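You operate a simulated robot arm through the tools that you are given. There is no shell and no other tool.

Carry out the task below with a simulated robot arm. There is one attempt and no reset: what you move stays moved.

Task
Dust, then dress the middle of the yellow-band bench's short pad.
Fine: grey towel for the dust; green sponge with paste from the orange paste tub; both go back. A coat counts when it lies all over at full strength: go over it till it gets no stronger. What is to be rubbed or washed off counts as gone when no trace of it is left.

The check looks at the end state, three seconds after you hand in, the way a careful person would. Anything else that was tipped, shoved, dropped, spilled or broken makes it a failure. Flat cloth is picked up by pressing the open fingertips on it (5 to 10 N) and closing them slowly along it; thin cloth reads only 2 to 8 mm in the jaws.

Robot
A 7-joint arm with a two-finger parallel gripper, fixed in place. Base frame: the origin is at the foot of the arm, x ahead of it, y to its left, z up; the work surface is at about z = 450. Lengths are in mm, angles in rad, forces in N, time in s.
Its first joint turns from -2.304 to 2.304 rad. Payload 3.91 kg.
Tool frame: the origin (TCP) lies between the finger pads and is the grasp point; the fingertips stand 30 mm ahead of it; z points along the fingers, y is the line along which they close. The gripper opens to 110 mm. The fingers are 20 mm wide and 10 mm thick; the gripper's body (48 by 112 mm) begins 55 mm behind the TCP.
Orientation is told as [roll, pitch, yaw] about the base's x, y, z axes, in that order, counted from this pose: with the fingers straight down and closing along the base's y, the tool's x points along the base's -x, its y along +y and its z along -z.

Tools
- The arm moves only by the tool arm_command. Its arguments are lists of equal length, an entry for each row: "slide": the shift along the tool's x, y, z in mm, a list of three; "delta_rot": the turn, a rotation vector about the tool's x, y, z in rad, a list of three; "grip": the opening in per cent of the stroke, from 0 (shut) to 100 (fully open). In form: {"slide": [[tx, ty, tz], ...], "delta_rot": [[rx, ry, rz], ...], "grip": [grip, ...]}. A call has 1 to 20 rows; each row shifts and turns the commanded pose from where the row before left it, along the tool's axes as they then stand. Rows are played at 5 a second. More than 50 mm and 0.15 rad between two rows, or a gripper value outside its range, and nothing of the call is played. Where a pose cannot be reached the arm comes as near as it can. A force on the tool above 50 N (or 10 N above the force at the start of the call, whichever is more), or a blocked arm, ends the call early, and 0.2 s more pass. The fingers move at their own pace (about 108 mm/s each) and stop on an object; they squeeze with about 20 N. The grip force told is the motor's: it shows also when the fingers shut on nothing. Time passes only in rows, and 0.2 s behind the last, so rows that do not move let the fingers close. The reply holds the time, the measured pose of the TCP, the force on the tool along the base axes, the opening and the grip force, in the units named above and with some noise, with the torque about the TCP (base axes, N m) and any sound that the robot's microphone picked up.
- Cameras (640 x 400 px; columns grow to the right, rows downward): "scene" is fixed at [400.1, 650, 1040.4]; the picture's right is [-0.51, -0.86, 0.00], its down [-0.65, 0.38, -0.66] and it looks along [0.57, -0.33, -0.75] (base axes); focal length 256 px, centre (320, 200). "wrist" rides on the gripper at [72, 17, -103] in the tool frame; the picture's right is [-0.23, 0.97, 0.00], its down [-0.76, -0.18, -0.62] and it looks along [-0.61, -0.14, 0.78] (tool axes); focal length 222 px, centre (320, 200). There is no depth. A picture from a camera that has moved, and an enlarged one, comes with that camera's place and axes in the base frame and with its lens.
- snapshot(camera): a new picture of that camera. The clock stands still meanwhile.
- zoom(camera, box): a new picture of the part [left, top, right, bottom] of that camera's present view, enlarged. The clock stands still meanwhile.
- close_job(): hands the job in; it is judged then, once.

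Places have to be worked out from the pictures, the camera data and where the tool is seen. Open the gripper and draw the arm clear of the work before you hand the job in, unless the task says otherwise.

The tools are called after "Request:" by a JSON object that holds its "method" and its "body". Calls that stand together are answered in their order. arm_command: Moves the arm, as the interface text tells. Its arguments: {"type":"object","properties":{"slide":{"type":"array"},"delta_rot":{"type":"array"},"grip":{"type":"array"}},"required":["slide","delta_rot","grip"]} The other tools are called the same way: snapshot (camera) takes a picture; zoom (camera, box) takes an enlarged picture of a part of a camera's view; close_job () hands the job in.

At the start:

```text
time_s: 0.0
position: [668.6, 119.0, 754.1]
tcp_rot: [0.0, 0.0, 0.0]
contact_force: [0.5, 0.5, -0.2]
moment: [0.02, -0.04, 0.01]
finger_gap: 110.3
finger_force: 0.0
```

scene: 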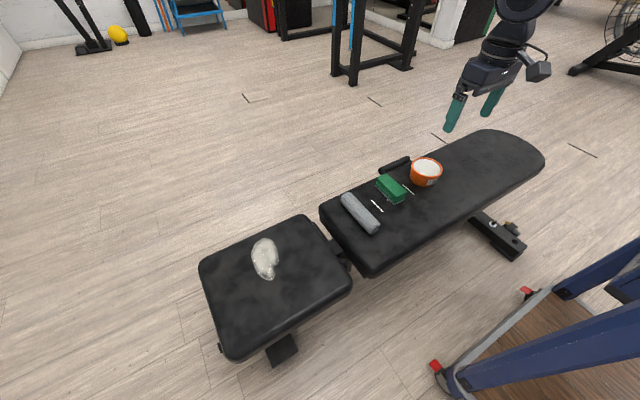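
wrist: 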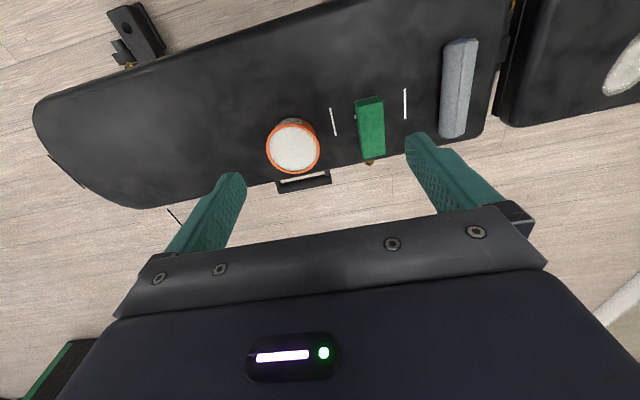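

I'll start by looking closer at the scene: a short pad with a pale dusty patch in the middle, the long pad with grey towel, green sponge, and orange tub.

Request:
{"method": "zoom", "body": {"camera": "scene", "box": [180, 200, 380, 370]}}

Request:
{"method": "zoom", "body": {"camera": "scene", "box": [320, 120, 480, 250]}}

Request:
{"method": "zoom", "body": {"camera": "wrist", "box": [240, 20, 640, 220]}}

```text
2.35 times, centred on (280, 285) of scene
camera zoom: at [400.1, 650.0, 1040.4], right [-0.51, -0.86, 0.0], down [-0.65, 0.38, -0.66], along [0.57, -0.33, -0.75], focal length 601 px, centre (414, 0)
```

zoom: 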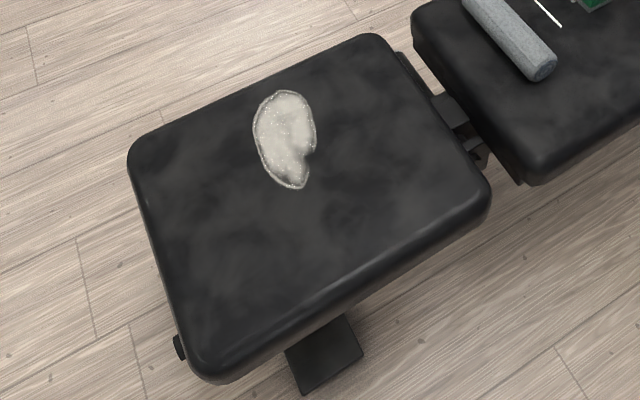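

```text
3.08 times, centred on (400, 185) of scene
camera zoom: at [400.1, 650.0, 1040.4], right [-0.51, -0.86, 0.0], down [-0.65, 0.38, -0.66], along [0.57, -0.33, -0.75], focal length 786 px, centre (74, 246)
```

zoom: 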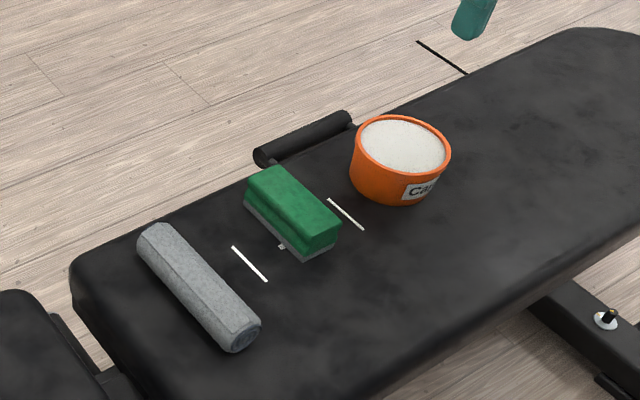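

```text
1.60 times, centred on (440, 120) of wrist
camera zoom: at [595.9, 136.3, 858.6], right [0.23, 0.97, 0.0], down [0.76, -0.18, 0.62], along [0.61, -0.14, -0.78], focal length 355 px, centre (128, 328)
```

zoom: 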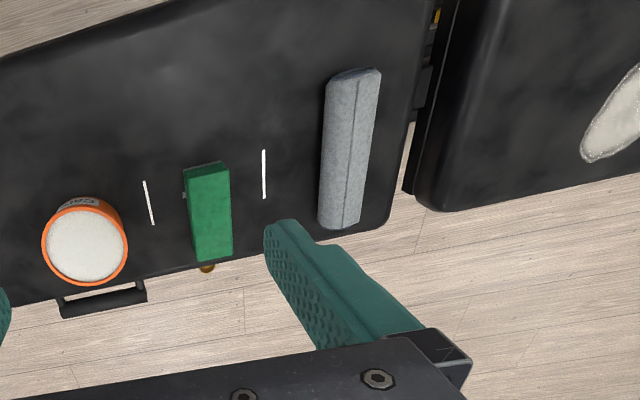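

The patch is pale powder around (750, 610), the towel lies around (733, 331) along x, the sponge around (755, 190), and the tub around (754, 51). I'll move the wrist camera over the short pad for a closer look.

Request:
{"method": "arm_command", "body": {"slide": [[11.1, 43.8, 5], [11.1, 43.8, 5], [11.1, 43.8, 5], [11.1, 43.8, 5], [11.1, 43.8, 5], [11.1, 43.8, 5], [11.1, 43.8, 5], [11.1, 43.8, 5], [11.1, 43.8, 5], [11.1, 43.8, 5], [11.1, 43.8, 5], [11.1, 43.8, 5]], "delta_rot": [[0, 0, 0], [0, 0, 0], [0, 0, 0], [0, 0, 0], [0, 0, 0], [0, 0, 0], [0, 0, 0], [0, 0, 0], [0, 0, 0], [0, 0, 0], [0, 0, 0], [0, 0, 0]], "grip": [100, 100, 100, 100, 100, 100, 100, 100, 100, 100, 100, 100]}}

```text
time_s: 2.6
position: [534.9, 646.2, 692.9]
tcp_rot: [0.001, 0.001, -0.002]
contact_force: [0.4, 0.4, 0.7]
moment: [-0.02, 0.06, -0.02]
finger_gap: 109.9
finger_force: 0.1
```

The arm arrived as commanded. I'll take pictures from here of the short pad.

Request:
{"method": "snapshot", "body": {"camera": "wrist"}}

Request:
{"method": "snapshot", "body": {"camera": "scene"}}

```text
taken
camera wrist: at [463.1, 663.3, 797.9], right [0.23, 0.97, 0.0], down [0.76, -0.18, 0.62], along [0.61, -0.14, -0.78], focal length 222 px, centre (320, 200)
```

wrist: 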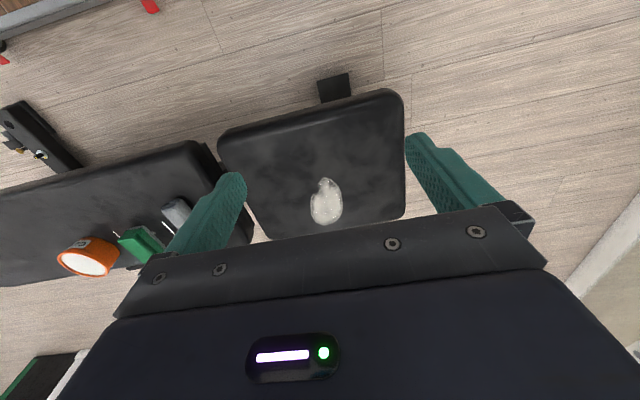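

```text
taken
```

scene: 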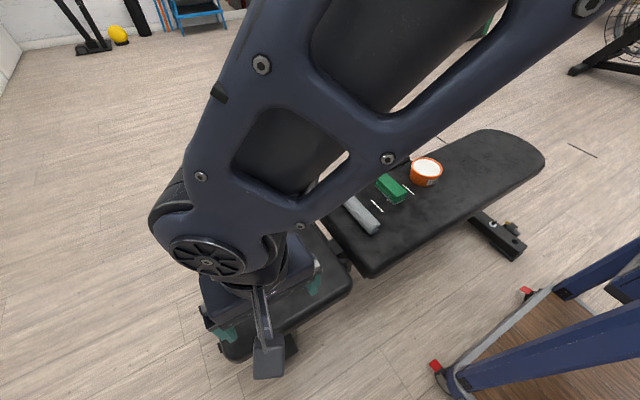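

Request:
{"method": "zoom", "body": {"camera": "wrist", "box": [200, 70, 430, 250]}}

Request:
{"method": "zoom", "body": {"camera": "wrist", "box": [0, 80, 260, 300]}}

```text
2.22 times, centred on (315, 160) of wrist
camera zoom: at [463.1, 663.3, 797.9], right [0.23, 0.97, 0.0], down [0.76, -0.18, 0.62], along [0.61, -0.14, -0.78], focal length 494 px, centre (331, 289)
```

zoom: 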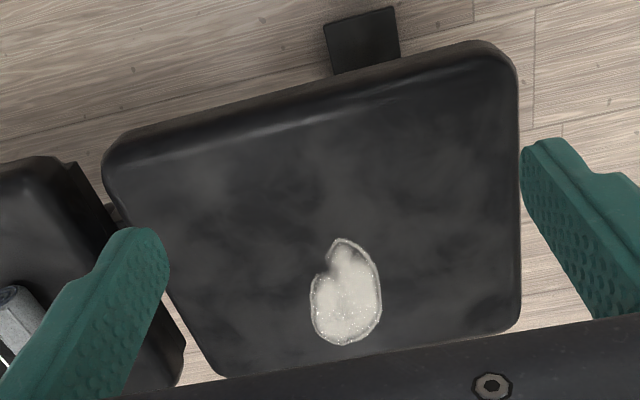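

```text
1.82 times, centred on (130, 190) of wrist
camera zoom: at [463.1, 663.3, 797.9], right [0.23, 0.97, 0.0], down [0.76, -0.18, 0.62], along [0.61, -0.14, -0.78], focal length 404 px, centre (666, 218)
```

zoom: 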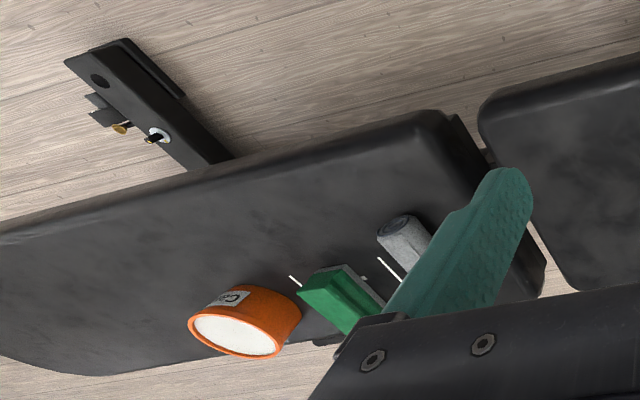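

Zooming more tightly on the patch to see what it consists of and whether anything else marks the "middle".

Request:
{"method": "zoom", "body": {"camera": "wrist", "box": [290, 160, 370, 230]}}

Request:
{"method": "zoom", "body": {"camera": "wrist", "box": [210, 80, 330, 180]}}

Request:
{"method": "zoom", "body": {"camera": "wrist", "box": [50, 200, 250, 300]}}

```text
5.71 times, centred on (330, 195) of wrist
camera zoom: at [463.1, 663.3, 797.9], right [0.23, 0.97, 0.0], down [0.76, -0.18, 0.62], along [0.61, -0.14, -0.78], focal length 1269 px, centre (263, 229)
```

zoom: 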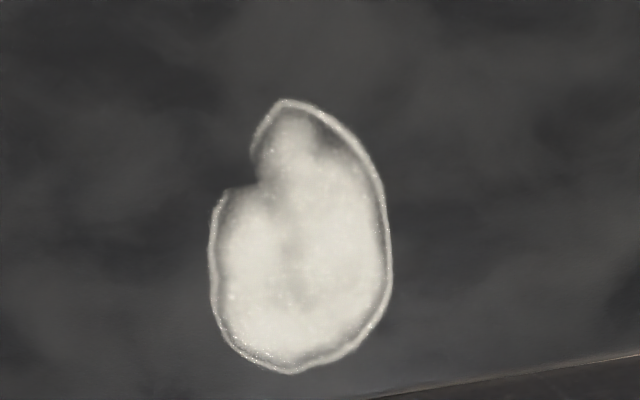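

```text
4.00 times, centred on (270, 130) of wrist
camera zoom: at [463.1, 663.3, 797.9], right [0.23, 0.97, 0.0], down [0.76, -0.18, 0.62], along [0.61, -0.14, -0.78], focal length 888 px, centre (520, 480)
```

zoom: 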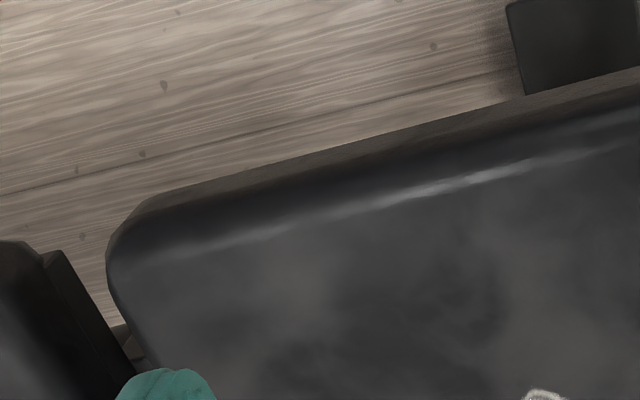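

```text
3.20 times, centred on (150, 250) of wrist
camera zoom: at [463.1, 663.3, 797.9], right [0.23, 0.97, 0.0], down [0.76, -0.18, 0.62], along [0.61, -0.14, -0.78], focal length 711 px, centre (864, 40)
```

zoom: 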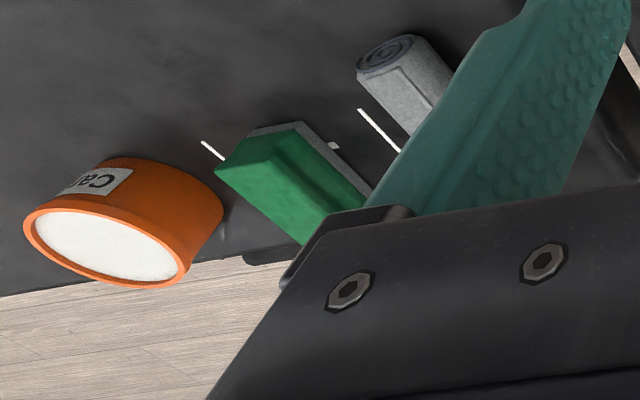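

The patch is a single white powder blob with a crisp rim, x≈688–806, y≈578–641. Now I'll move above the towel (about (733, 331)) to line up for the grasp.

Request:
{"method": "arm_command", "body": {"slide": [[-24.75, -39.4, 8], [-24.75, -39.4, 8], [-24.75, -39.4, 8], [-24.75, -39.4, 8], [-24.75, -39.4, 8], [-24.75, -39.4, 8], [-24.75, -39.4, 8], [-24.75, -39.4, 8], [0, 0, 0]], "delta_rot": [[0, 0, 0], [0, 0, 0], [0, 0, 0], [0, 0, 0], [0, 0, 0], [0, 0, 0], [0, 0, 0], [0, 0, 0], [0, 0, 0]], "grip": [100, 100, 100, 100, 100, 100, 100, 100, 100]}}

Request:
{"method": "snapshot", "body": {"camera": "wrist"}}

Request:
{"method": "snapshot", "body": {"camera": "scene"}}

```text
time_s: 4.6
position: [734.7, 328.9, 629.8]
tcp_rot: [0.0, 0.0, 0.0]
contact_force: [0.2, 0.5, 0.4]
moment: [0.03, -0.02, 0.0]
finger_gap: 110.0
finger_force: 0.1
```

```text
taken
camera wrist: at [661.3, 347.2, 734.9], right [0.23, 0.97, 0.0], down [0.76, -0.18, 0.62], along [0.61, -0.14, -0.78], focal length 222 px, centre (320, 200)
```

wrist: 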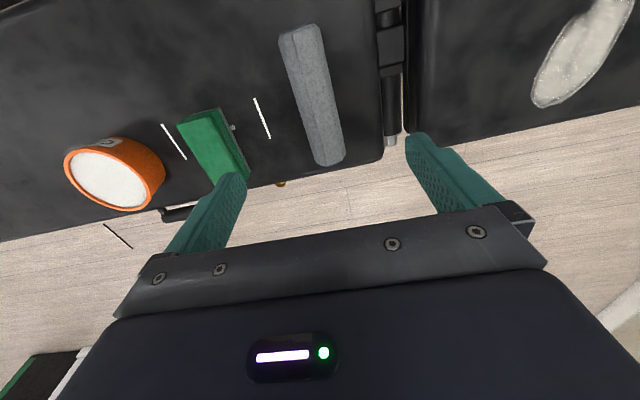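

```text
taken
```

scene: 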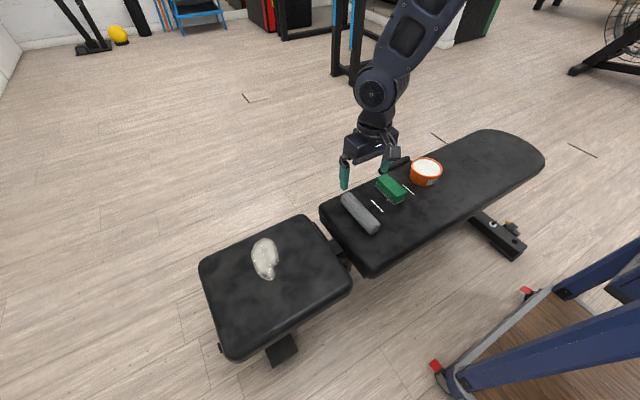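

Zooming in on the towel for its exact position and diameter.

Request:
{"method": "zoom", "body": {"camera": "wrist", "box": [240, 10, 400, 180]}}

Request:
{"method": "zoom", "body": {"camera": "scene", "box": [320, 170, 420, 250]}}

Request:
{"method": "zoom", "body": {"camera": "wrist", "box": [50, 80, 290, 230]}}

```text
2.35 times, centred on (320, 95) of wrist
camera zoom: at [661.3, 347.2, 734.9], right [0.23, 0.97, 0.0], down [0.76, -0.18, 0.62], along [0.61, -0.14, -0.78], focal length 523 px, centre (320, 447)
```

zoom: 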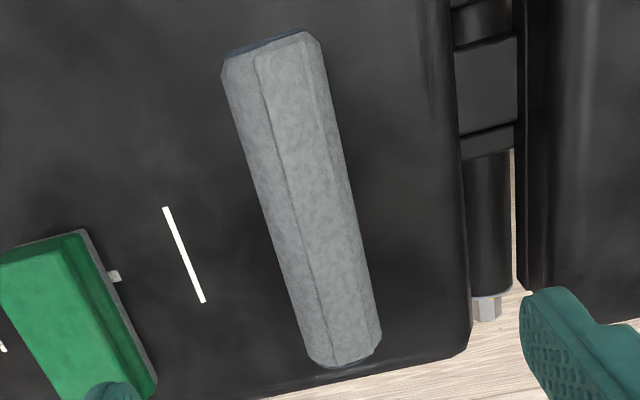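

```text
5.00 times, centred on (370, 210) of scene
camera zoom: at [400.1, 650.0, 1040.4], right [-0.51, -0.86, 0.0], down [-0.65, 0.38, -0.66], along [0.57, -0.33, -0.75], focal length 1278 px, centre (70, 150)
```

zoom: 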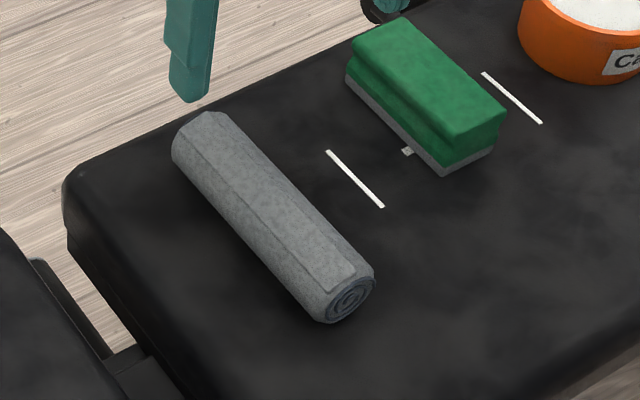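

```text
2.67 times, centred on (170, 155) of wrist
camera zoom: at [661.3, 347.2, 734.9], right [0.23, 0.97, 0.0], down [0.76, -0.18, 0.62], along [0.61, -0.14, -0.78], focal length 592 px, centre (720, 320)
```

zoom: 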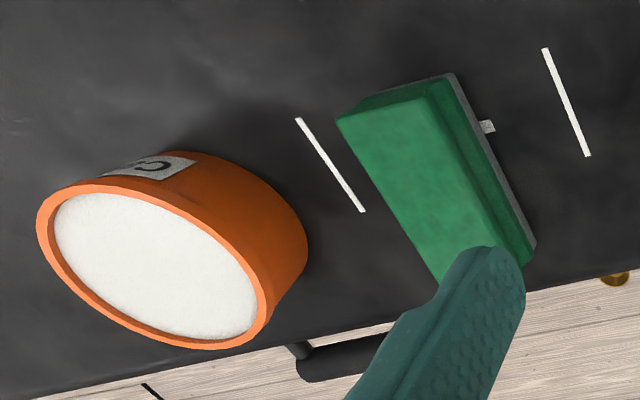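

The towel's axis runs from about (663, 324) to (806, 330), diameter ≈40 mm, resting on z≈450. I'll turn 0.035 rad to align and descend so the fingertips sit at z≈461, then close.

Request:
{"method": "arm_command", "body": {"slide": [[2, -1.5, 30], [0, 0, 30], [0, 0, 30], [0, 0, 25], [0, 0, 15], [0, 0, 8], [0, 0, 0]], "delta_rot": [[0, 0, -0.035], [0, 0, 0], [0, 0, 0], [0, 0, 0], [0, 0, 0], [0, 0, 0], [0, 0, 0]], "grip": [100, 100, 100, 100, 100, 100, 100]}}

Request:
{"method": "snapshot", "body": {"camera": "wrist"}}

Request:
{"method": "zoom", "body": {"camera": "scene", "box": [320, 150, 440, 250]}}

```text
time_s: 6.2
position: [730.8, 327.4, 491.1]
tcp_rot: [0.0, 0.0, 0.035]
contact_force: [-0.3, -0.2, 0.2]
moment: [-0.01, 0.0, 0.02]
finger_gap: 109.9
finger_force: 0.2
```

```text
taken
camera wrist: at [658.2, 342.8, 596.3], right [0.19, 0.98, 0.0], down [0.77, -0.15, 0.62], along [0.61, -0.12, -0.78], focal length 222 px, centre (320, 200)
```

wrist: 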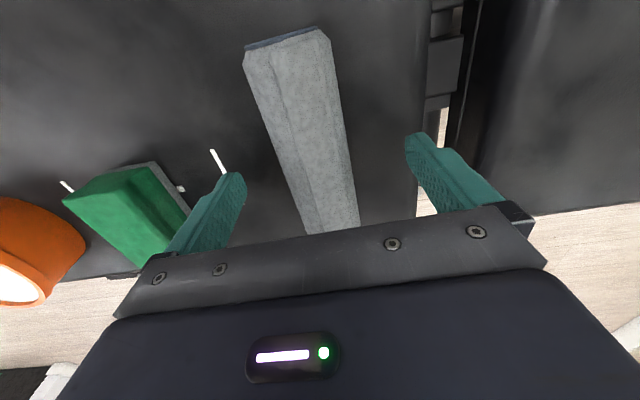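

```text
4.00 times, centred on (380, 200) of scene
camera zoom: at [400.1, 650.0, 1040.4], right [-0.51, -0.86, 0.0], down [-0.65, 0.38, -0.66], along [0.57, -0.33, -0.75], focal length 1022 px, centre (80, 200)
```

zoom: 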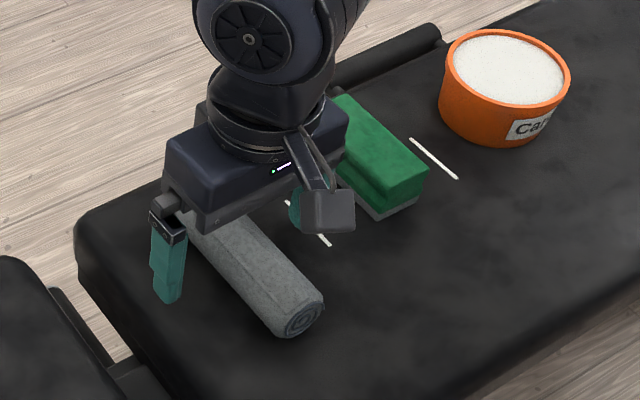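

The towel lies midway between the fingers, tips clear of the pad. Closing on it now.

Request:
{"method": "arm_command", "body": {"slide": [[0, 0, 0], [0, 0, 0], [0, 0, 0], [0, 0, 0], [0, 0, 0]], "delta_rot": [[0, 0, 0], [0, 0, 0], [0, 0, 0], [0, 0, 0], [0, 0, 0]], "grip": [70, 50, 40, 30, 25]}}

```text
time_s: 7.4
position: [730.6, 327.9, 490.6]
tcp_rot: [0.001, 0.0, 0.035]
contact_force: [-0.8, 0.4, 0.7]
moment: [-0.01, -0.01, 0.02]
finger_gap: 41.8
finger_force: 20.1
```

The towel is gripped (41.8 mm, 20 N). I'll lift it, undo the small yaw and carry it over the short pad on the near side of the patch.

Request:
{"method": "arm_command", "body": {"slide": [[0, 0, -20], [0, 0, -35], [0, 0, -35], [0, 0, -20], [-1, 40, 0], [-1, 40, 0], [-1, 40, 0], [-1, 40, 0], [-1, 40, 0], [-2, 22, 0], [0, 0, 0]], "delta_rot": [[0, 0, 0], [0, 0, 0], [0, 0, 0], [0, 0, 0.035], [0, 0, 0], [0, 0, 0], [0, 0, 0], [0, 0, 0], [0, 0, 0], [0, 0, 0], [0, 0, 0]], "grip": [25, 25, 25, 25, 25, 25, 25, 25, 25, 25, 25]}}

Request:
{"method": "snapshot", "body": {"camera": "wrist"}}

Request:
{"method": "snapshot", "body": {"camera": "scene"}}

```text
time_s: 9.8
position: [739.2, 550.2, 601.0]
tcp_rot: [-0.001, 0.001, 0.0]
contact_force: [-0.2, -0.3, -0.4]
moment: [0.0, 0.0, 0.0]
finger_gap: 41.5
finger_force: 19.9
```

```text
taken
camera wrist: at [666.4, 568.0, 706.8], right [0.23, 0.97, 0.0], down [0.76, -0.18, 0.62], along [0.61, -0.14, -0.78], focal length 222 px, centre (320, 200)
```

wrist: 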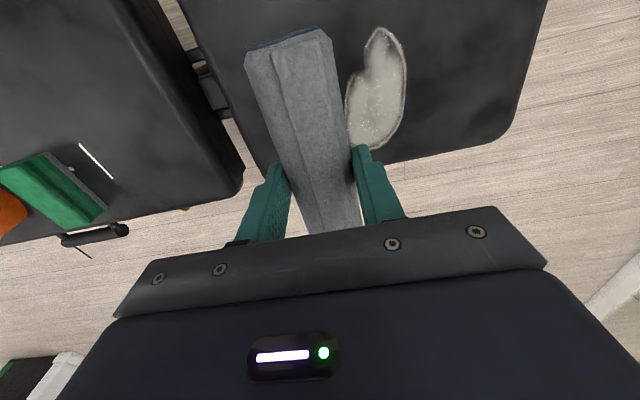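

```text
taken
```

scene: 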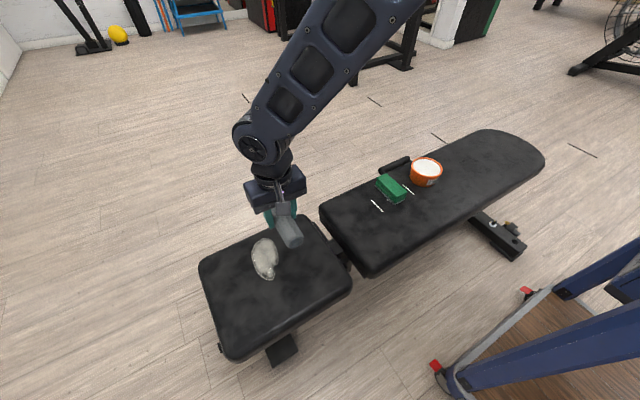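

Lowering the towel beside the patch (y≈550) to just above the pad.

Request:
{"method": "arm_command", "body": {"slide": [[0, 0, 35], [0, 0, 35], [0, 0, 25], [0, 0, 10], [0, 0, 3], [0, 0, 0]], "delta_rot": [[0, 0, 0], [0, 0, 0], [0, 0, 0], [0, 0, 0], [0, 0, 0], [0, 0, 0]], "grip": [25, 25, 25, 25, 25, 25]}}

```text
time_s: 11.2
position: [738.7, 550.4, 493.6]
tcp_rot: [0.0, -0.002, 0.001]
contact_force: [0.5, -0.1, 0.0]
moment: [0.04, -0.02, -0.03]
finger_gap: 41.3
finger_force: 19.6
```

No contact yet at z=493.6. I'll go down in small steps to feel the pad.

Request:
{"method": "arm_command", "body": {"slide": [[0, 0, 1], [0, 0, 1], [0, 0, 1], [0, 0, 1], [0, 0, 0]], "delta_rot": [[0, 0, 0], [0, 0, 0], [0, 0, 0], [0, 0, 0], [0, 0, 0]], "grip": [25, 25, 25, 25, 25]}}

```text
time_s: 12.4
position: [738.1, 550.1, 491.9]
tcp_rot: [0.002, -0.003, -0.001]
contact_force: [-6.8, -6.5, 27.2]
moment: [-0.22, 0.23, 0.02]
finger_gap: 41.3
finger_force: 20.4
```

Contact: 27 N at z≈492, stiffer than I want. I'll back off 1.2 mm for a gentler press and see the force.

Request:
{"method": "arm_command", "body": {"slide": [[0, 0, -1.2], [0, 0, 0]], "delta_rot": [[0, 0, 0], [0, 0, 0]], "grip": [25, 25]}}

```text
time_s: 13.0
position: [737.8, 549.7, 490.8]
tcp_rot: [0.001, -0.002, 0.001]
contact_force: [4.5, 5.1, 12.3]
moment: [0.16, -0.33, 0.03]
finger_gap: 41.4
finger_force: 19.8
```

Pressing about 12 N. Now I'll wipe slowly across the patch in +y.

Request:
{"method": "arm_command", "body": {"slide": [[0, 8, 0], [0, 8, 0], [0, 8, 0], [0, 8, 0], [0, 8, 0], [0, 8, 0], [0, 8, 0], [0, 8, 0], [0, 8, 0], [0, 8, 0], [0, 8, 0], [0, 8, 0], [0, 0, 0]], "delta_rot": [[0, 0, 0], [0, 0, 0], [0, 0, 0], [0, 0, 0], [0, 0, 0], [0, 0, 0], [0, 0, 0], [0, 0, 0], [0, 0, 0], [0, 0, 0], [0, 0, 0], [0, 0, 0], [0, 0, 0]], "grip": [25, 25, 25, 25, 25, 25, 25, 25, 25, 25, 25, 25, 25]}}

Request:
{"method": "snapshot", "body": {"camera": "scene"}}

Request:
{"method": "snapshot", "body": {"camera": "wrist"}}

```text
time_s: 15.8
position: [738.0, 645.9, 490.8]
tcp_rot: [0.001, -0.001, 0.0]
contact_force: [0.8, -4.5, 11.5]
moment: [-0.11, -0.01, 0.03]
finger_gap: 41.4
finger_force: 19.4
```

```text
taken
```

scene: 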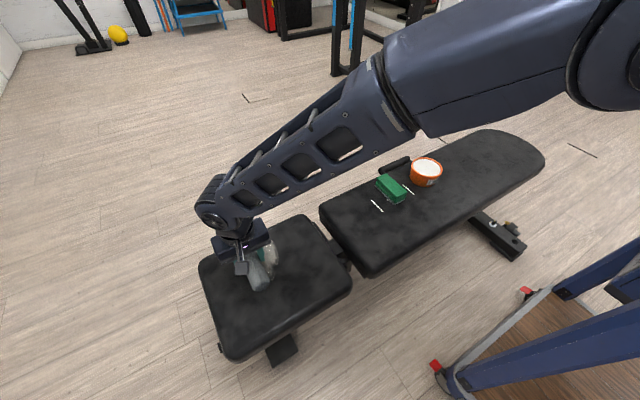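

```text
taken
camera wrist: at [666.2, 663.3, 595.9], right [0.23, 0.97, 0.0], down [0.76, -0.18, 0.62], along [0.61, -0.14, -0.78], focal length 222 px, centre (320, 200)
```

wrist: 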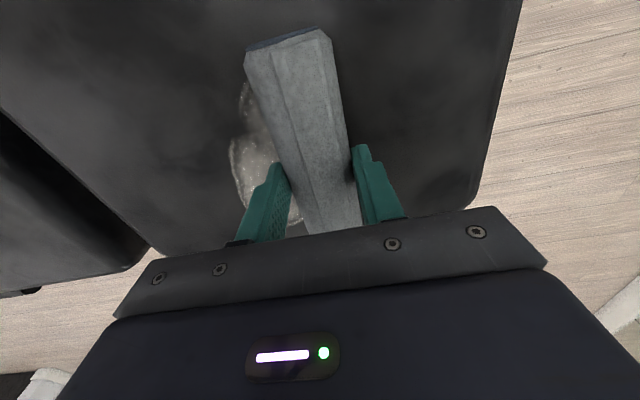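

The patch is getting fainter. I'll wipe back and forth again over the same span.

Request:
{"method": "arm_command", "body": {"slide": [[0, -10, 0], [0, -10, 0], [0, -10, 0], [0, -10, 0], [0, -10, 0], [0, -10, 0], [0, -10, 0], [0, -10, 0], [0, -10, 0], [0, -5, 0], [0, 10, 0], [0, 10, 0], [0, 10, 0], [0, 10, 0], [0, 10, 0], [0, 10, 0], [0, 10, 0], [0, 10, 0], [0, 10, 0], [0, 10, 0]], "delta_rot": [[0, 0, 0], [0, 0, 0], [0, 0, 0], [0, 0, 0], [0, 0, 0], [0, 0, 0], [0, 0, 0], [0, 0, 0], [0, 0, 0], [0, 0, 0], [0, 0, 0], [0, 0, 0], [0, 0, 0], [0, 0, 0], [0, 0, 0], [0, 0, 0], [0, 0, 0], [0, 0, 0], [0, 0, 0], [0, 0, 0]], "grip": [25, 25, 25, 25, 25, 25, 25, 25, 25, 25, 25, 25, 25, 25, 25, 25, 25, 25, 25, 25]}}

Request:
{"method": "snapshot", "body": {"camera": "wrist"}}

```text
time_s: 20.0
position: [738.6, 650.5, 491.3]
tcp_rot: [0.0, 0.0, 0.001]
contact_force: [0.4, -1.1, 1.0]
moment: [0.01, -0.1, -0.03]
finger_gap: 41.5
finger_force: 20.3
```

```text
taken
camera wrist: at [666.2, 668.3, 595.9], right [0.23, 0.97, 0.0], down [0.76, -0.18, 0.62], along [0.61, -0.14, -0.78], focal length 222 px, centre (320, 200)
```

wrist: 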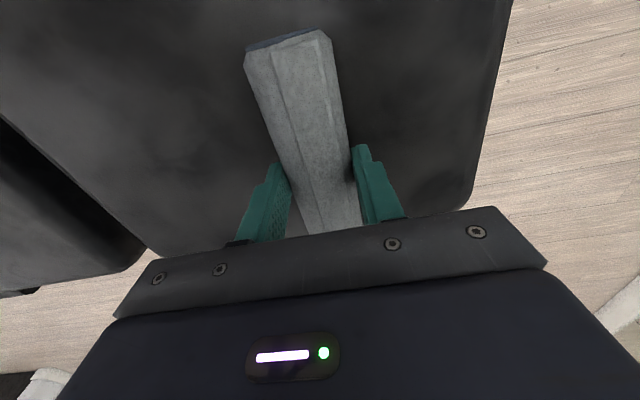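

The patch looks gone from here. I'll lift and move back to look at the pad unobstructed.

Request:
{"method": "arm_command", "body": {"slide": [[0, 0, -25], [0, 0, -40], [0, 0, -40], [25, -30, -30], [25, -30, 0], [25, -30, 0], [25, -30, 0], [0, 0, 0]], "delta_rot": [[0, 0, 0], [0, 0, 0], [0, 0, 0], [0, 0, 0], [0, 0, 0], [0, 0, 0], [0, 0, 0], [0, 0, 0]], "grip": [25, 25, 25, 25, 25, 25, 25, 25]}}

Request:
{"method": "snapshot", "body": {"camera": "wrist"}}

Request:
{"method": "zoom", "body": {"camera": "scene", "box": [180, 200, 380, 370]}}

```text
time_s: 21.8
position: [637.9, 529.9, 626.6]
tcp_rot: [0.001, -0.001, -0.001]
contact_force: [-0.1, 0.0, -0.8]
moment: [0.03, 0.0, 0.04]
finger_gap: 41.5
finger_force: 19.9
```

```text
taken
camera wrist: at [565.4, 547.4, 731.3], right [0.23, 0.97, 0.0], down [0.76, -0.18, 0.62], along [0.61, -0.14, -0.78], focal length 222 px, centre (320, 200)
```

wrist: 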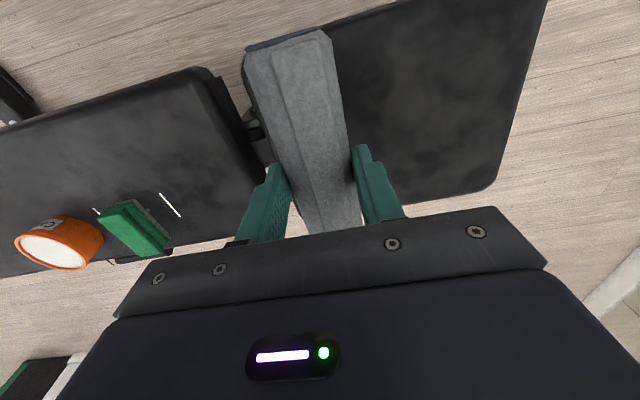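

```text
2.35 times, centred on (280, 285) of scene
camera zoom: at [400.1, 650.0, 1040.4], right [-0.51, -0.86, 0.0], down [-0.65, 0.38, -0.66], along [0.57, -0.33, -0.75], focal length 601 px, centre (414, 0)
```

zoom: 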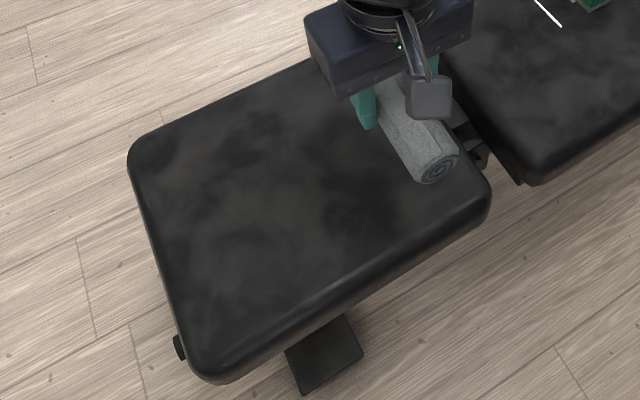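

Checking closely for any remaining trace.

Request:
{"method": "zoom", "body": {"camera": "scene", "box": [225, 225, 305, 290]}}

Request:
{"method": "zoom", "body": {"camera": "wrist", "box": [330, 40, 540, 215]}}

```text
6.15 times, centred on (265, 258) of scene
camera zoom: at [400.1, 650.0, 1040.4], right [-0.51, -0.86, 0.0], down [-0.65, 0.38, -0.66], along [0.57, -0.33, -0.75], focal length 1572 px, centre (658, -154)
```

zoom: 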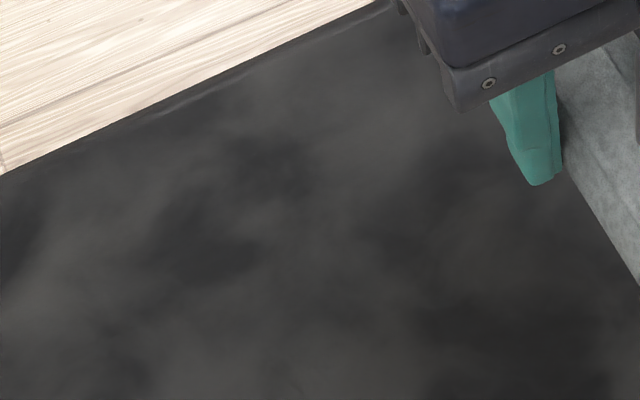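

```text
2.29 times, centred on (435, 128) of wrist
camera zoom: at [565.4, 547.4, 731.3], right [0.23, 0.97, 0.0], down [0.76, -0.18, 0.62], along [0.61, -0.14, -0.78], focal length 508 px, centre (57, 366)
```

zoom: 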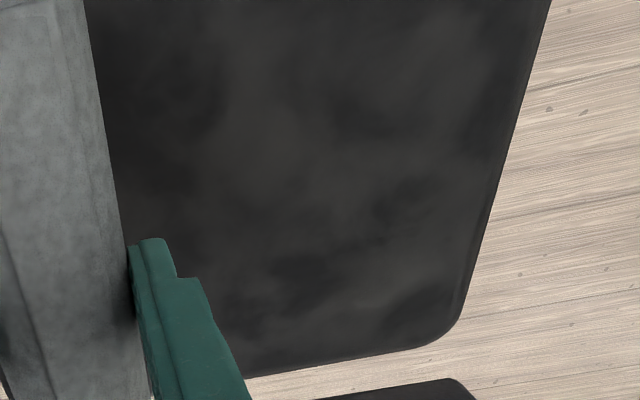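

No trace is visible; for safety I'll do one more full light pass over the area before putting the towel back.

Request:
{"method": "arm_command", "body": {"slide": [[-34, 8.5, 22], [-34, 8.5, 22], [-34, 8.5, 22], [0, 0, 30], [0, 0, 25], [0, 0, 10], [0, 0, 5], [0, 0, 0], [0, 10, 0], [0, 10, 0], [0, 10, 0], [0, 10, 0], [0, 10, 0], [0, 10, 0], [0, 10, 0], [0, 10, 0], [0, 10, 0]], "delta_rot": [[0, 0, 0], [0, 0, 0], [0, 0, 0], [0, 0, 0], [0, 0, 0], [0, 0, 0], [0, 0, 0], [0, 0, 0], [0, 0, 0], [0, 0, 0], [0, 0, 0], [0, 0, 0], [0, 0, 0], [0, 0, 0], [0, 0, 0], [0, 0, 0], [0, 0, 0]], "grip": [25, 25, 25, 25, 25, 25, 25, 25, 25, 25, 25, 25, 25, 25, 25, 25, 25]}}

```text
time_s: 25.4
position: [740.3, 646.9, 491.8]
tcp_rot: [0.0, 0.0, -0.001]
contact_force: [-1.2, -8.9, 20.8]
moment: [-0.38, -0.02, 0.0]
finger_gap: 41.4
finger_force: 20.0
```

Contact at about 20 N; sweeping back toward -y and then lifting off.

Request:
{"method": "arm_command", "body": {"slide": [[0, -10, 0], [0, -10, 0], [0, -10, 0], [0, -10, 0], [0, -10, 0], [0, -10, 0], [0, -10, 0], [0, -10, 0], [0, -10, 0], [0, 0, -20], [0, 0, -35], [0, 0, -35], [0, 0, -15], [0, -40, 0], [0, -40, 0], [0, -40, 0], [0, -40, 0], [0, -40, 0], [3, -30, 0], [5, 1, 0]], "delta_rot": [[0, 0, 0], [0, 0, 0], [0, 0, 0], [0, 0, 0], [0, 0, 0], [0, 0, 0], [0, 0, 0], [0, 0, 0], [0, 0, 0], [0, 0, 0], [0, 0, 0], [0, 0, 0], [0, 0, 0], [0, 0, 0], [0, 0, 0], [0, 0, 0], [0, 0, 0], [0, 0, 0], [0, 0, 0], [0, 0, -0.035]], "grip": [25, 25, 25, 25, 25, 25, 25, 25, 25, 25, 25, 25, 25, 25, 25, 25, 25, 25, 25, 25]}}

Request:
{"method": "snapshot", "body": {"camera": "scene"}}

Request:
{"method": "zoom", "body": {"camera": "scene", "box": [180, 200, 380, 370]}}

Request:
{"method": "snapshot", "body": {"camera": "wrist"}}

```text
time_s: 29.6
position: [731.9, 326.7, 594.9]
tcp_rot: [0.0, -0.001, 0.035]
contact_force: [-0.5, -0.8, -1.2]
moment: [0.02, 0.03, -0.01]
finger_gap: 41.3
finger_force: 20.4
```

```text
taken
```

scene: 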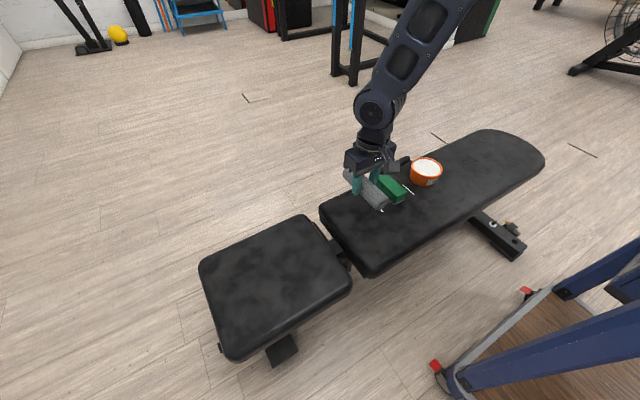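

```text
2.35 times, centred on (280, 285) of scene
camera zoom: at [400.1, 650.0, 1040.4], right [-0.51, -0.86, 0.0], down [-0.65, 0.38, -0.66], along [0.57, -0.33, -0.75], focal length 601 px, centre (414, 0)
```

zoom: 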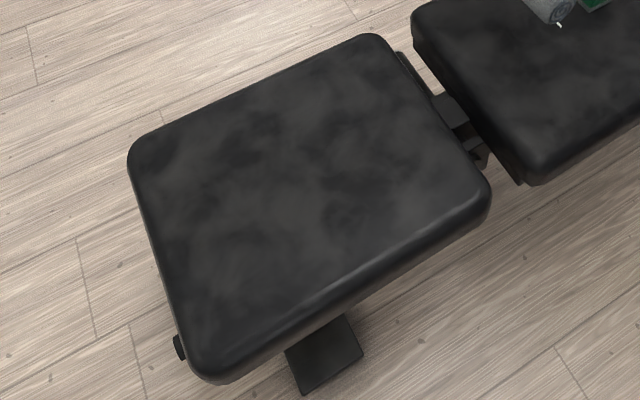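

```text
taken
camera wrist: at [658.9, 341.8, 699.9], right [0.19, 0.98, 0.0], down [0.77, -0.15, 0.62], along [0.61, -0.12, -0.78], focal length 222 px, centre (320, 200)
```

wrist: 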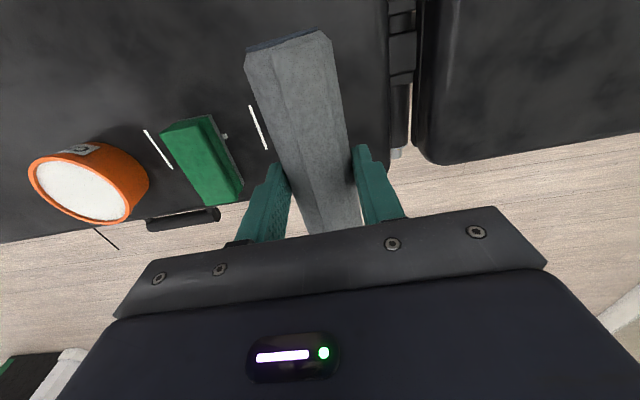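

The short pad is clean. Lowering the towel back to its original place (TCP ≈ (730.6, 327.9)).

Request:
{"method": "arm_command", "body": {"slide": [[1, 1, 30], [0, 0, 30], [0, 0, 25], [0, 0, 12], [0, 0, 4], [0, 0, 0]], "delta_rot": [[0, 0, 0], [0, 0, 0], [0, 0, 0], [0, 0, 0], [0, 0, 0], [0, 0, 0]], "grip": [25, 25, 25, 25, 25, 25]}}

```text
time_s: 31.0
position: [730.5, 328.7, 494.0]
tcp_rot: [0.001, -0.001, 0.035]
contact_force: [0.6, -0.2, -0.9]
moment: [0.02, 0.0, -0.03]
finger_gap: 41.4
finger_force: 20.4
```

No contact yet; small steps down.

Request:
{"method": "arm_command", "body": {"slide": [[0, 0, 1], [0, 0, 1], [0, 0, 0.7], [0, 0, 0]], "delta_rot": [[0, 0, 0], [0, 0, 0], [0, 0, 0], [0, 0, 0]], "grip": [25, 25, 25, 25]}}

```text
time_s: 32.0
position: [731.2, 329.0, 491.5]
tcp_rot: [0.001, 0.0, 0.036]
contact_force: [-0.1, -0.1, -0.7]
moment: [0.03, 0.0, -0.01]
finger_gap: 41.3
finger_force: 19.8
```

Request:
{"method": "arm_command", "body": {"slide": [[0, 0, 0.6], [0, 0, 0.6], [0, 0, 0]], "delta_rot": [[0, 0, 0], [0, 0, 0], [0, 0, 0]], "grip": [25, 25, 25]}}

```text
time_s: 32.8
position: [730.9, 328.0, 490.9]
tcp_rot: [-0.001, 0.0, 0.034]
contact_force: [-4.6, -2.4, 23.2]
moment: [-0.09, 0.23, 0.03]
finger_gap: 41.3
finger_force: 20.0
```

The towel is on the pad (23 N). Easing up 1 mm, then opening gently.

Request:
{"method": "arm_command", "body": {"slide": [[0, 0, -1], [0, 0, 0], [0, 0, 0], [0, 0, 0], [0, 0, 0], [0, 0, 0]], "delta_rot": [[0, 0, 0], [0, 0, 0], [0, 0, 0], [0, 0, 0], [0, 0, 0], [0, 0, 0]], "grip": [25, 36, 39, 42, 50, 70]}}

Request:
{"method": "snapshot", "body": {"camera": "wrist"}}

```text
time_s: 34.2
position: [730.7, 329.4, 490.8]
tcp_rot: [0.0, 0.0, 0.036]
contact_force: [0.3, -0.3, 0.2]
moment: [-0.04, -0.04, -0.02]
finger_gap: 77.4
finger_force: 0.0
```

```text
taken
camera wrist: at [658.3, 343.4, 595.9], right [0.19, 0.98, 0.0], down [0.77, -0.15, 0.62], along [0.61, -0.12, -0.78], focal length 222 px, centre (320, 200)
```

wrist: 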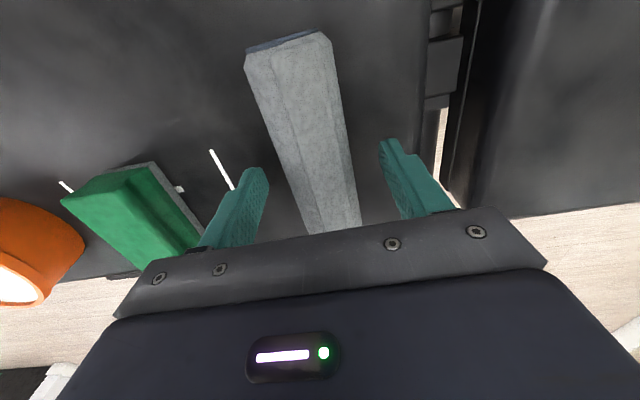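

The towel is back as it was. Lifting and moving above the sponge (≈(755, 190)).

Request:
{"method": "arm_command", "body": {"slide": [[0, 0, -30], [0, 0, -40], [0, 0, -40], [0, 0, -40], [-5, -35, 0], [-5, -35, 0], [-5, -35, 0], [-5, -35, 0], [0, 0, 0]], "delta_rot": [[0, 0, 0], [0, 0, 0], [0, 0, 0], [0, 0, 0.035], [0, 0, 0], [0, 0, 0], [0, 0, 0], [0, 0, 0], [0, 0, 0]], "grip": [70, 70, 100, 100, 100, 100, 100, 100, 100]}}

Request:
{"method": "snapshot", "body": {"camera": "wrist"}}

Request:
{"method": "zoom", "body": {"camera": "scene", "box": [320, 140, 460, 250]}}

```text
time_s: 36.2
position: [751.2, 188.0, 640.5]
tcp_rot: [0.002, -0.001, 0.002]
contact_force: [-0.1, -0.9, 0.2]
moment: [0.01, -0.05, -0.01]
finger_gap: 109.8
finger_force: 0.1
```

```text
taken
camera wrist: at [679.5, 205.5, 746.1], right [0.23, 0.97, 0.0], down [0.76, -0.18, 0.62], along [0.61, -0.14, -0.78], focal length 222 px, centre (320, 200)
```

wrist: 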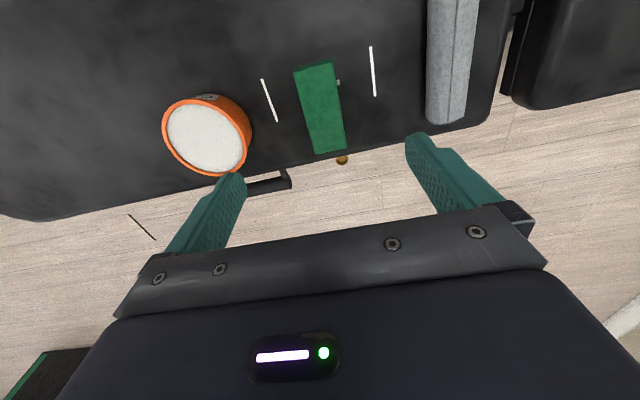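

```text
3.64 times, centred on (390, 195) of scene
camera zoom: at [400.1, 650.0, 1040.4], right [-0.51, -0.86, 0.0], down [-0.65, 0.38, -0.66], along [0.57, -0.33, -0.75], focal length 929 px, centre (66, 218)
```

zoom: 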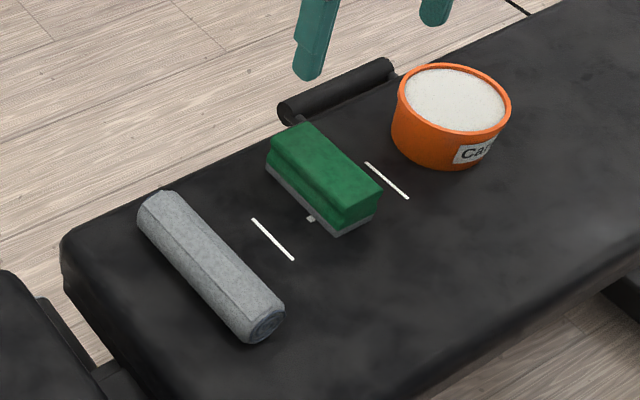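

Request:
{"method": "zoom", "body": {"camera": "wrist", "box": [250, 30, 390, 165]}}

Request:
{"method": "zoom", "body": {"camera": "wrist", "box": [150, 80, 270, 190]}}

Request:
{"method": "zoom", "body": {"camera": "scene", "box": [365, 150, 445, 215]}}

```text
2.96 times, centred on (320, 98) of wrist
camera zoom: at [679.5, 205.5, 746.1], right [0.23, 0.97, 0.0], down [0.76, -0.18, 0.62], along [0.61, -0.14, -0.78], focal length 658 px, centre (320, 504)
```

zoom: 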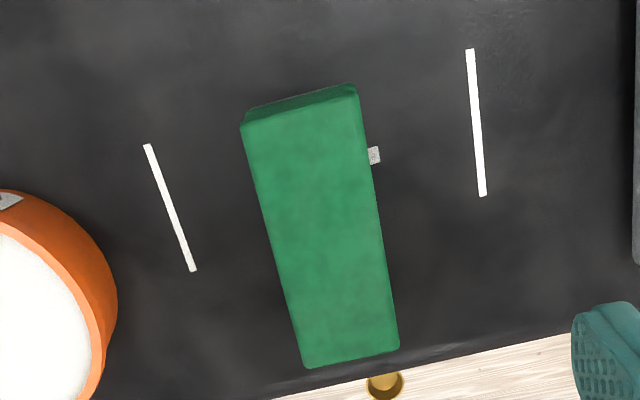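

```text
3.64 times, centred on (210, 135) of wrist
camera zoom: at [679.5, 205.5, 746.1], right [0.23, 0.97, 0.0], down [0.76, -0.18, 0.62], along [0.61, -0.14, -0.78], focal length 808 px, centre (720, 436)
```

zoom: 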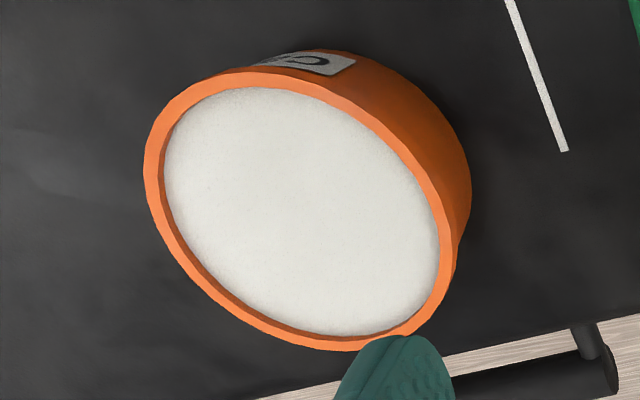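

```text
6.15 times, centred on (405, 182) of scene
camera zoom: at [400.1, 650.0, 1040.4], right [-0.51, -0.86, 0.0], down [-0.65, 0.38, -0.66], along [0.57, -0.33, -0.75], focal length 1572 px, centre (-203, 308)
```

zoom: 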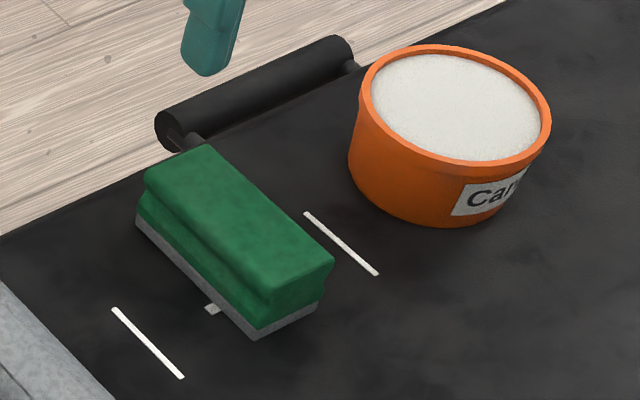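

The sponge's top face spans x≈710–804, y≈171–211 at z≈493; the tub's rim is ≈97 mm across at about (752, 55, 505) with the paste just below the rim. I'll descend to grip the sponge's upper block with tips at z≈468.

Request:
{"method": "arm_command", "body": {"slide": [[-6, 3, 30], [0, 0, 35], [0, 0, 35], [0, 0, 25], [0, 0, 12], [0, 0, 5.5], [0, 0, 0]], "delta_rot": [[0, 0, 0], [0, 0, 0], [0, 0, 0], [0, 0, 0], [0, 0, 0], [0, 0, 0], [0, 0, 0]], "grip": [100, 100, 100, 100, 100, 100, 100]}}

Request:
{"method": "snapshot", "body": {"camera": "wrist"}}

Request:
{"method": "zoom", "body": {"camera": "scene", "box": [340, 120, 470, 230]}}

```text
time_s: 37.8
position: [757.2, 190.7, 499.1]
tcp_rot: [0.002, -0.001, 0.0]
contact_force: [-0.6, 0.4, -0.1]
moment: [0.02, -0.01, 0.0]
finger_gap: 110.1
finger_force: 0.0
```

```text
taken
camera wrist: at [685.0, 208.5, 603.3], right [0.23, 0.97, 0.0], down [0.76, -0.18, 0.62], along [0.61, -0.14, -0.78], focal length 222 px, centre (320, 200)
```

wrist: 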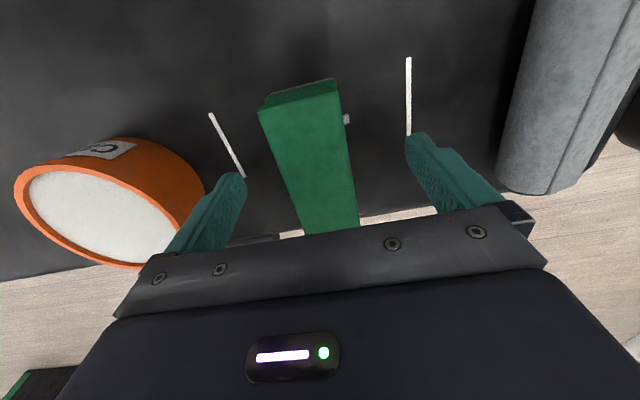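

```text
3.64 times, centred on (405, 175) of scene
camera zoom: at [400.1, 650.0, 1040.4], right [-0.51, -0.86, 0.0], down [-0.65, 0.38, -0.66], along [0.57, -0.33, -0.75], focal length 929 px, centre (11, 291)
```

zoom: 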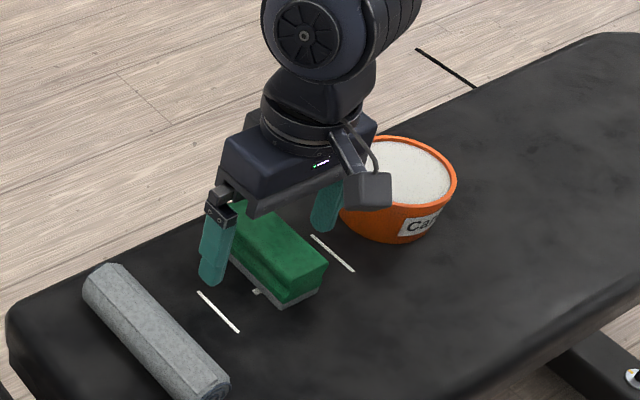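

The sponge sits centred between the fingers with clearance to the tub. Closing slowly.

Request:
{"method": "arm_command", "body": {"slide": [[0, 0, 0], [0, 0, 0], [0, 0, 0], [0, 0, 0], [0, 0, 0], [0, 0, 0]], "delta_rot": [[0, 0, 0], [0, 0, 0], [0, 0, 0], [0, 0, 0], [0, 0, 0], [0, 0, 0]], "grip": [70, 50, 40, 34, 30, 28]}}

Request:
{"method": "snapshot", "body": {"camera": "wrist"}}

```text
time_s: 39.2
position: [757.2, 191.0, 499.0]
tcp_rot: [0.0, 0.002, 0.0]
contact_force: [-0.4, -0.4, -0.1]
moment: [0.0, -0.01, -0.03]
finger_gap: 41.2
finger_force: 19.8
```

```text
taken
camera wrist: at [685.0, 208.5, 603.4], right [0.23, 0.97, 0.0], down [0.76, -0.18, 0.62], along [0.61, -0.14, -0.78], focal length 222 px, centre (320, 200)
```

wrist: 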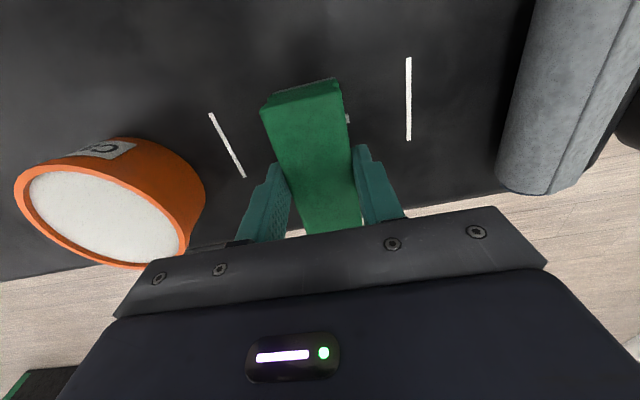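

Grasped at 41 mm. Lifting straight up and moving part-way toward the tub for a better look at its rim and paste level.

Request:
{"method": "arm_command", "body": {"slide": [[0, 0, -15], [0, 0, -35], [0, 0, -40], [0, 0, -40], [15, -20, 0], [15, -20, 0], [0, 0, 0]], "delta_rot": [[0, 0, 0], [0, 0, 0], [0, 0, 0], [0, 0, 0], [0, 0, 0], [0, 0, 0], [0, 0, 0]], "grip": [28, 28, 28, 28, 28, 28, 28]}}

Request:
{"method": "snapshot", "body": {"camera": "wrist"}}

Request:
{"method": "zoom", "body": {"camera": "scene", "box": [340, 100, 480, 220]}}

```text
time_s: 40.8
position: [727.1, 151.5, 628.5]
tcp_rot: [0.0, -0.002, 0.0]
contact_force: [-1.1, -0.8, -1.4]
moment: [-0.02, -0.01, 0.0]
finger_gap: 41.1
finger_force: 20.3
```

```text
taken
camera wrist: at [655.2, 169.6, 733.5], right [0.23, 0.97, 0.0], down [0.76, -0.18, 0.62], along [0.61, -0.14, -0.78], focal length 222 px, centre (320, 200)
```

wrist: 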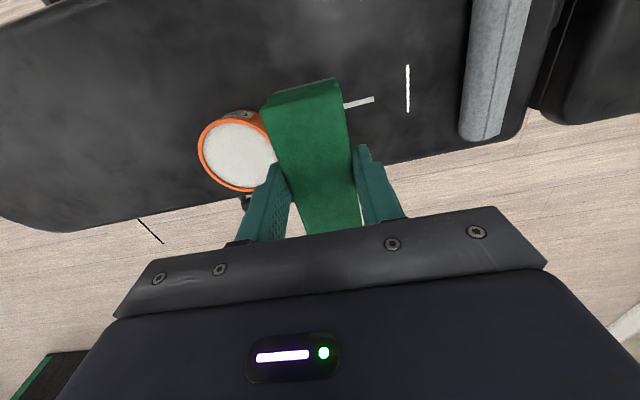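

```text
3.33 times, centred on (410, 160) of scene
camera zoom: at [400.1, 650.0, 1040.4], right [-0.51, -0.86, 0.0], down [-0.65, 0.38, -0.66], along [0.57, -0.33, -0.75], focal length 852 px, centre (20, 333)
```

zoom: 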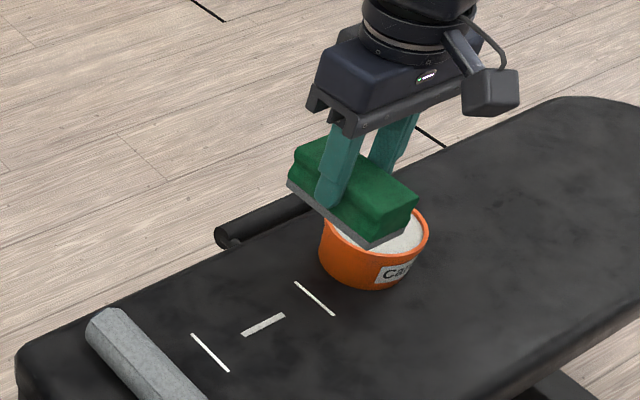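

The sponge lifted cleanly, revealing its parking mark. Zooming on the tub to refine its centre and paste level.

Request:
{"method": "zoom", "body": {"camera": "wrist", "box": [180, 95, 290, 205]}}

Request:
{"method": "zoom", "body": {"camera": "wrist", "box": [330, 50, 430, 150]}}

```text
3.64 times, centred on (235, 150) of wrist
camera zoom: at [655.2, 169.6, 733.5], right [0.23, 0.97, 0.0], down [0.76, -0.18, 0.62], along [0.61, -0.14, -0.78], focal length 808 px, centre (629, 382)
```

zoom: 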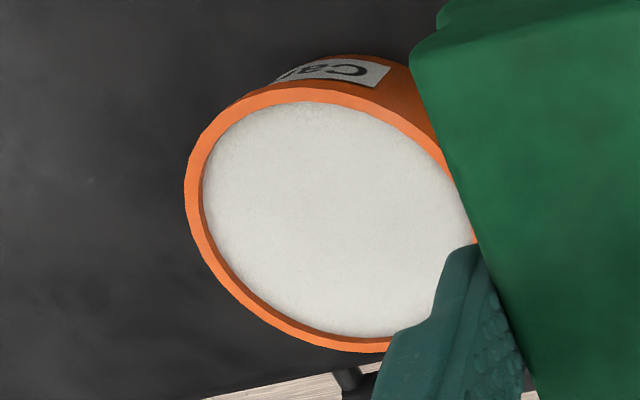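

```text
4.00 times, centred on (380, 100) of wrist
camera zoom: at [655.2, 169.6, 733.5], right [0.23, 0.97, 0.0], down [0.76, -0.18, 0.62], along [0.61, -0.14, -0.78], focal length 888 px, centre (80, 600)
```

zoom: 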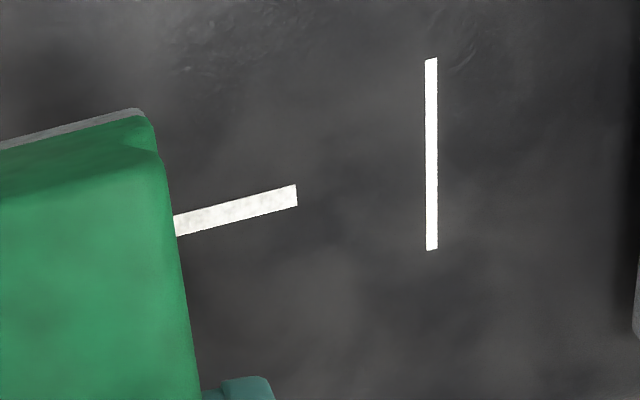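

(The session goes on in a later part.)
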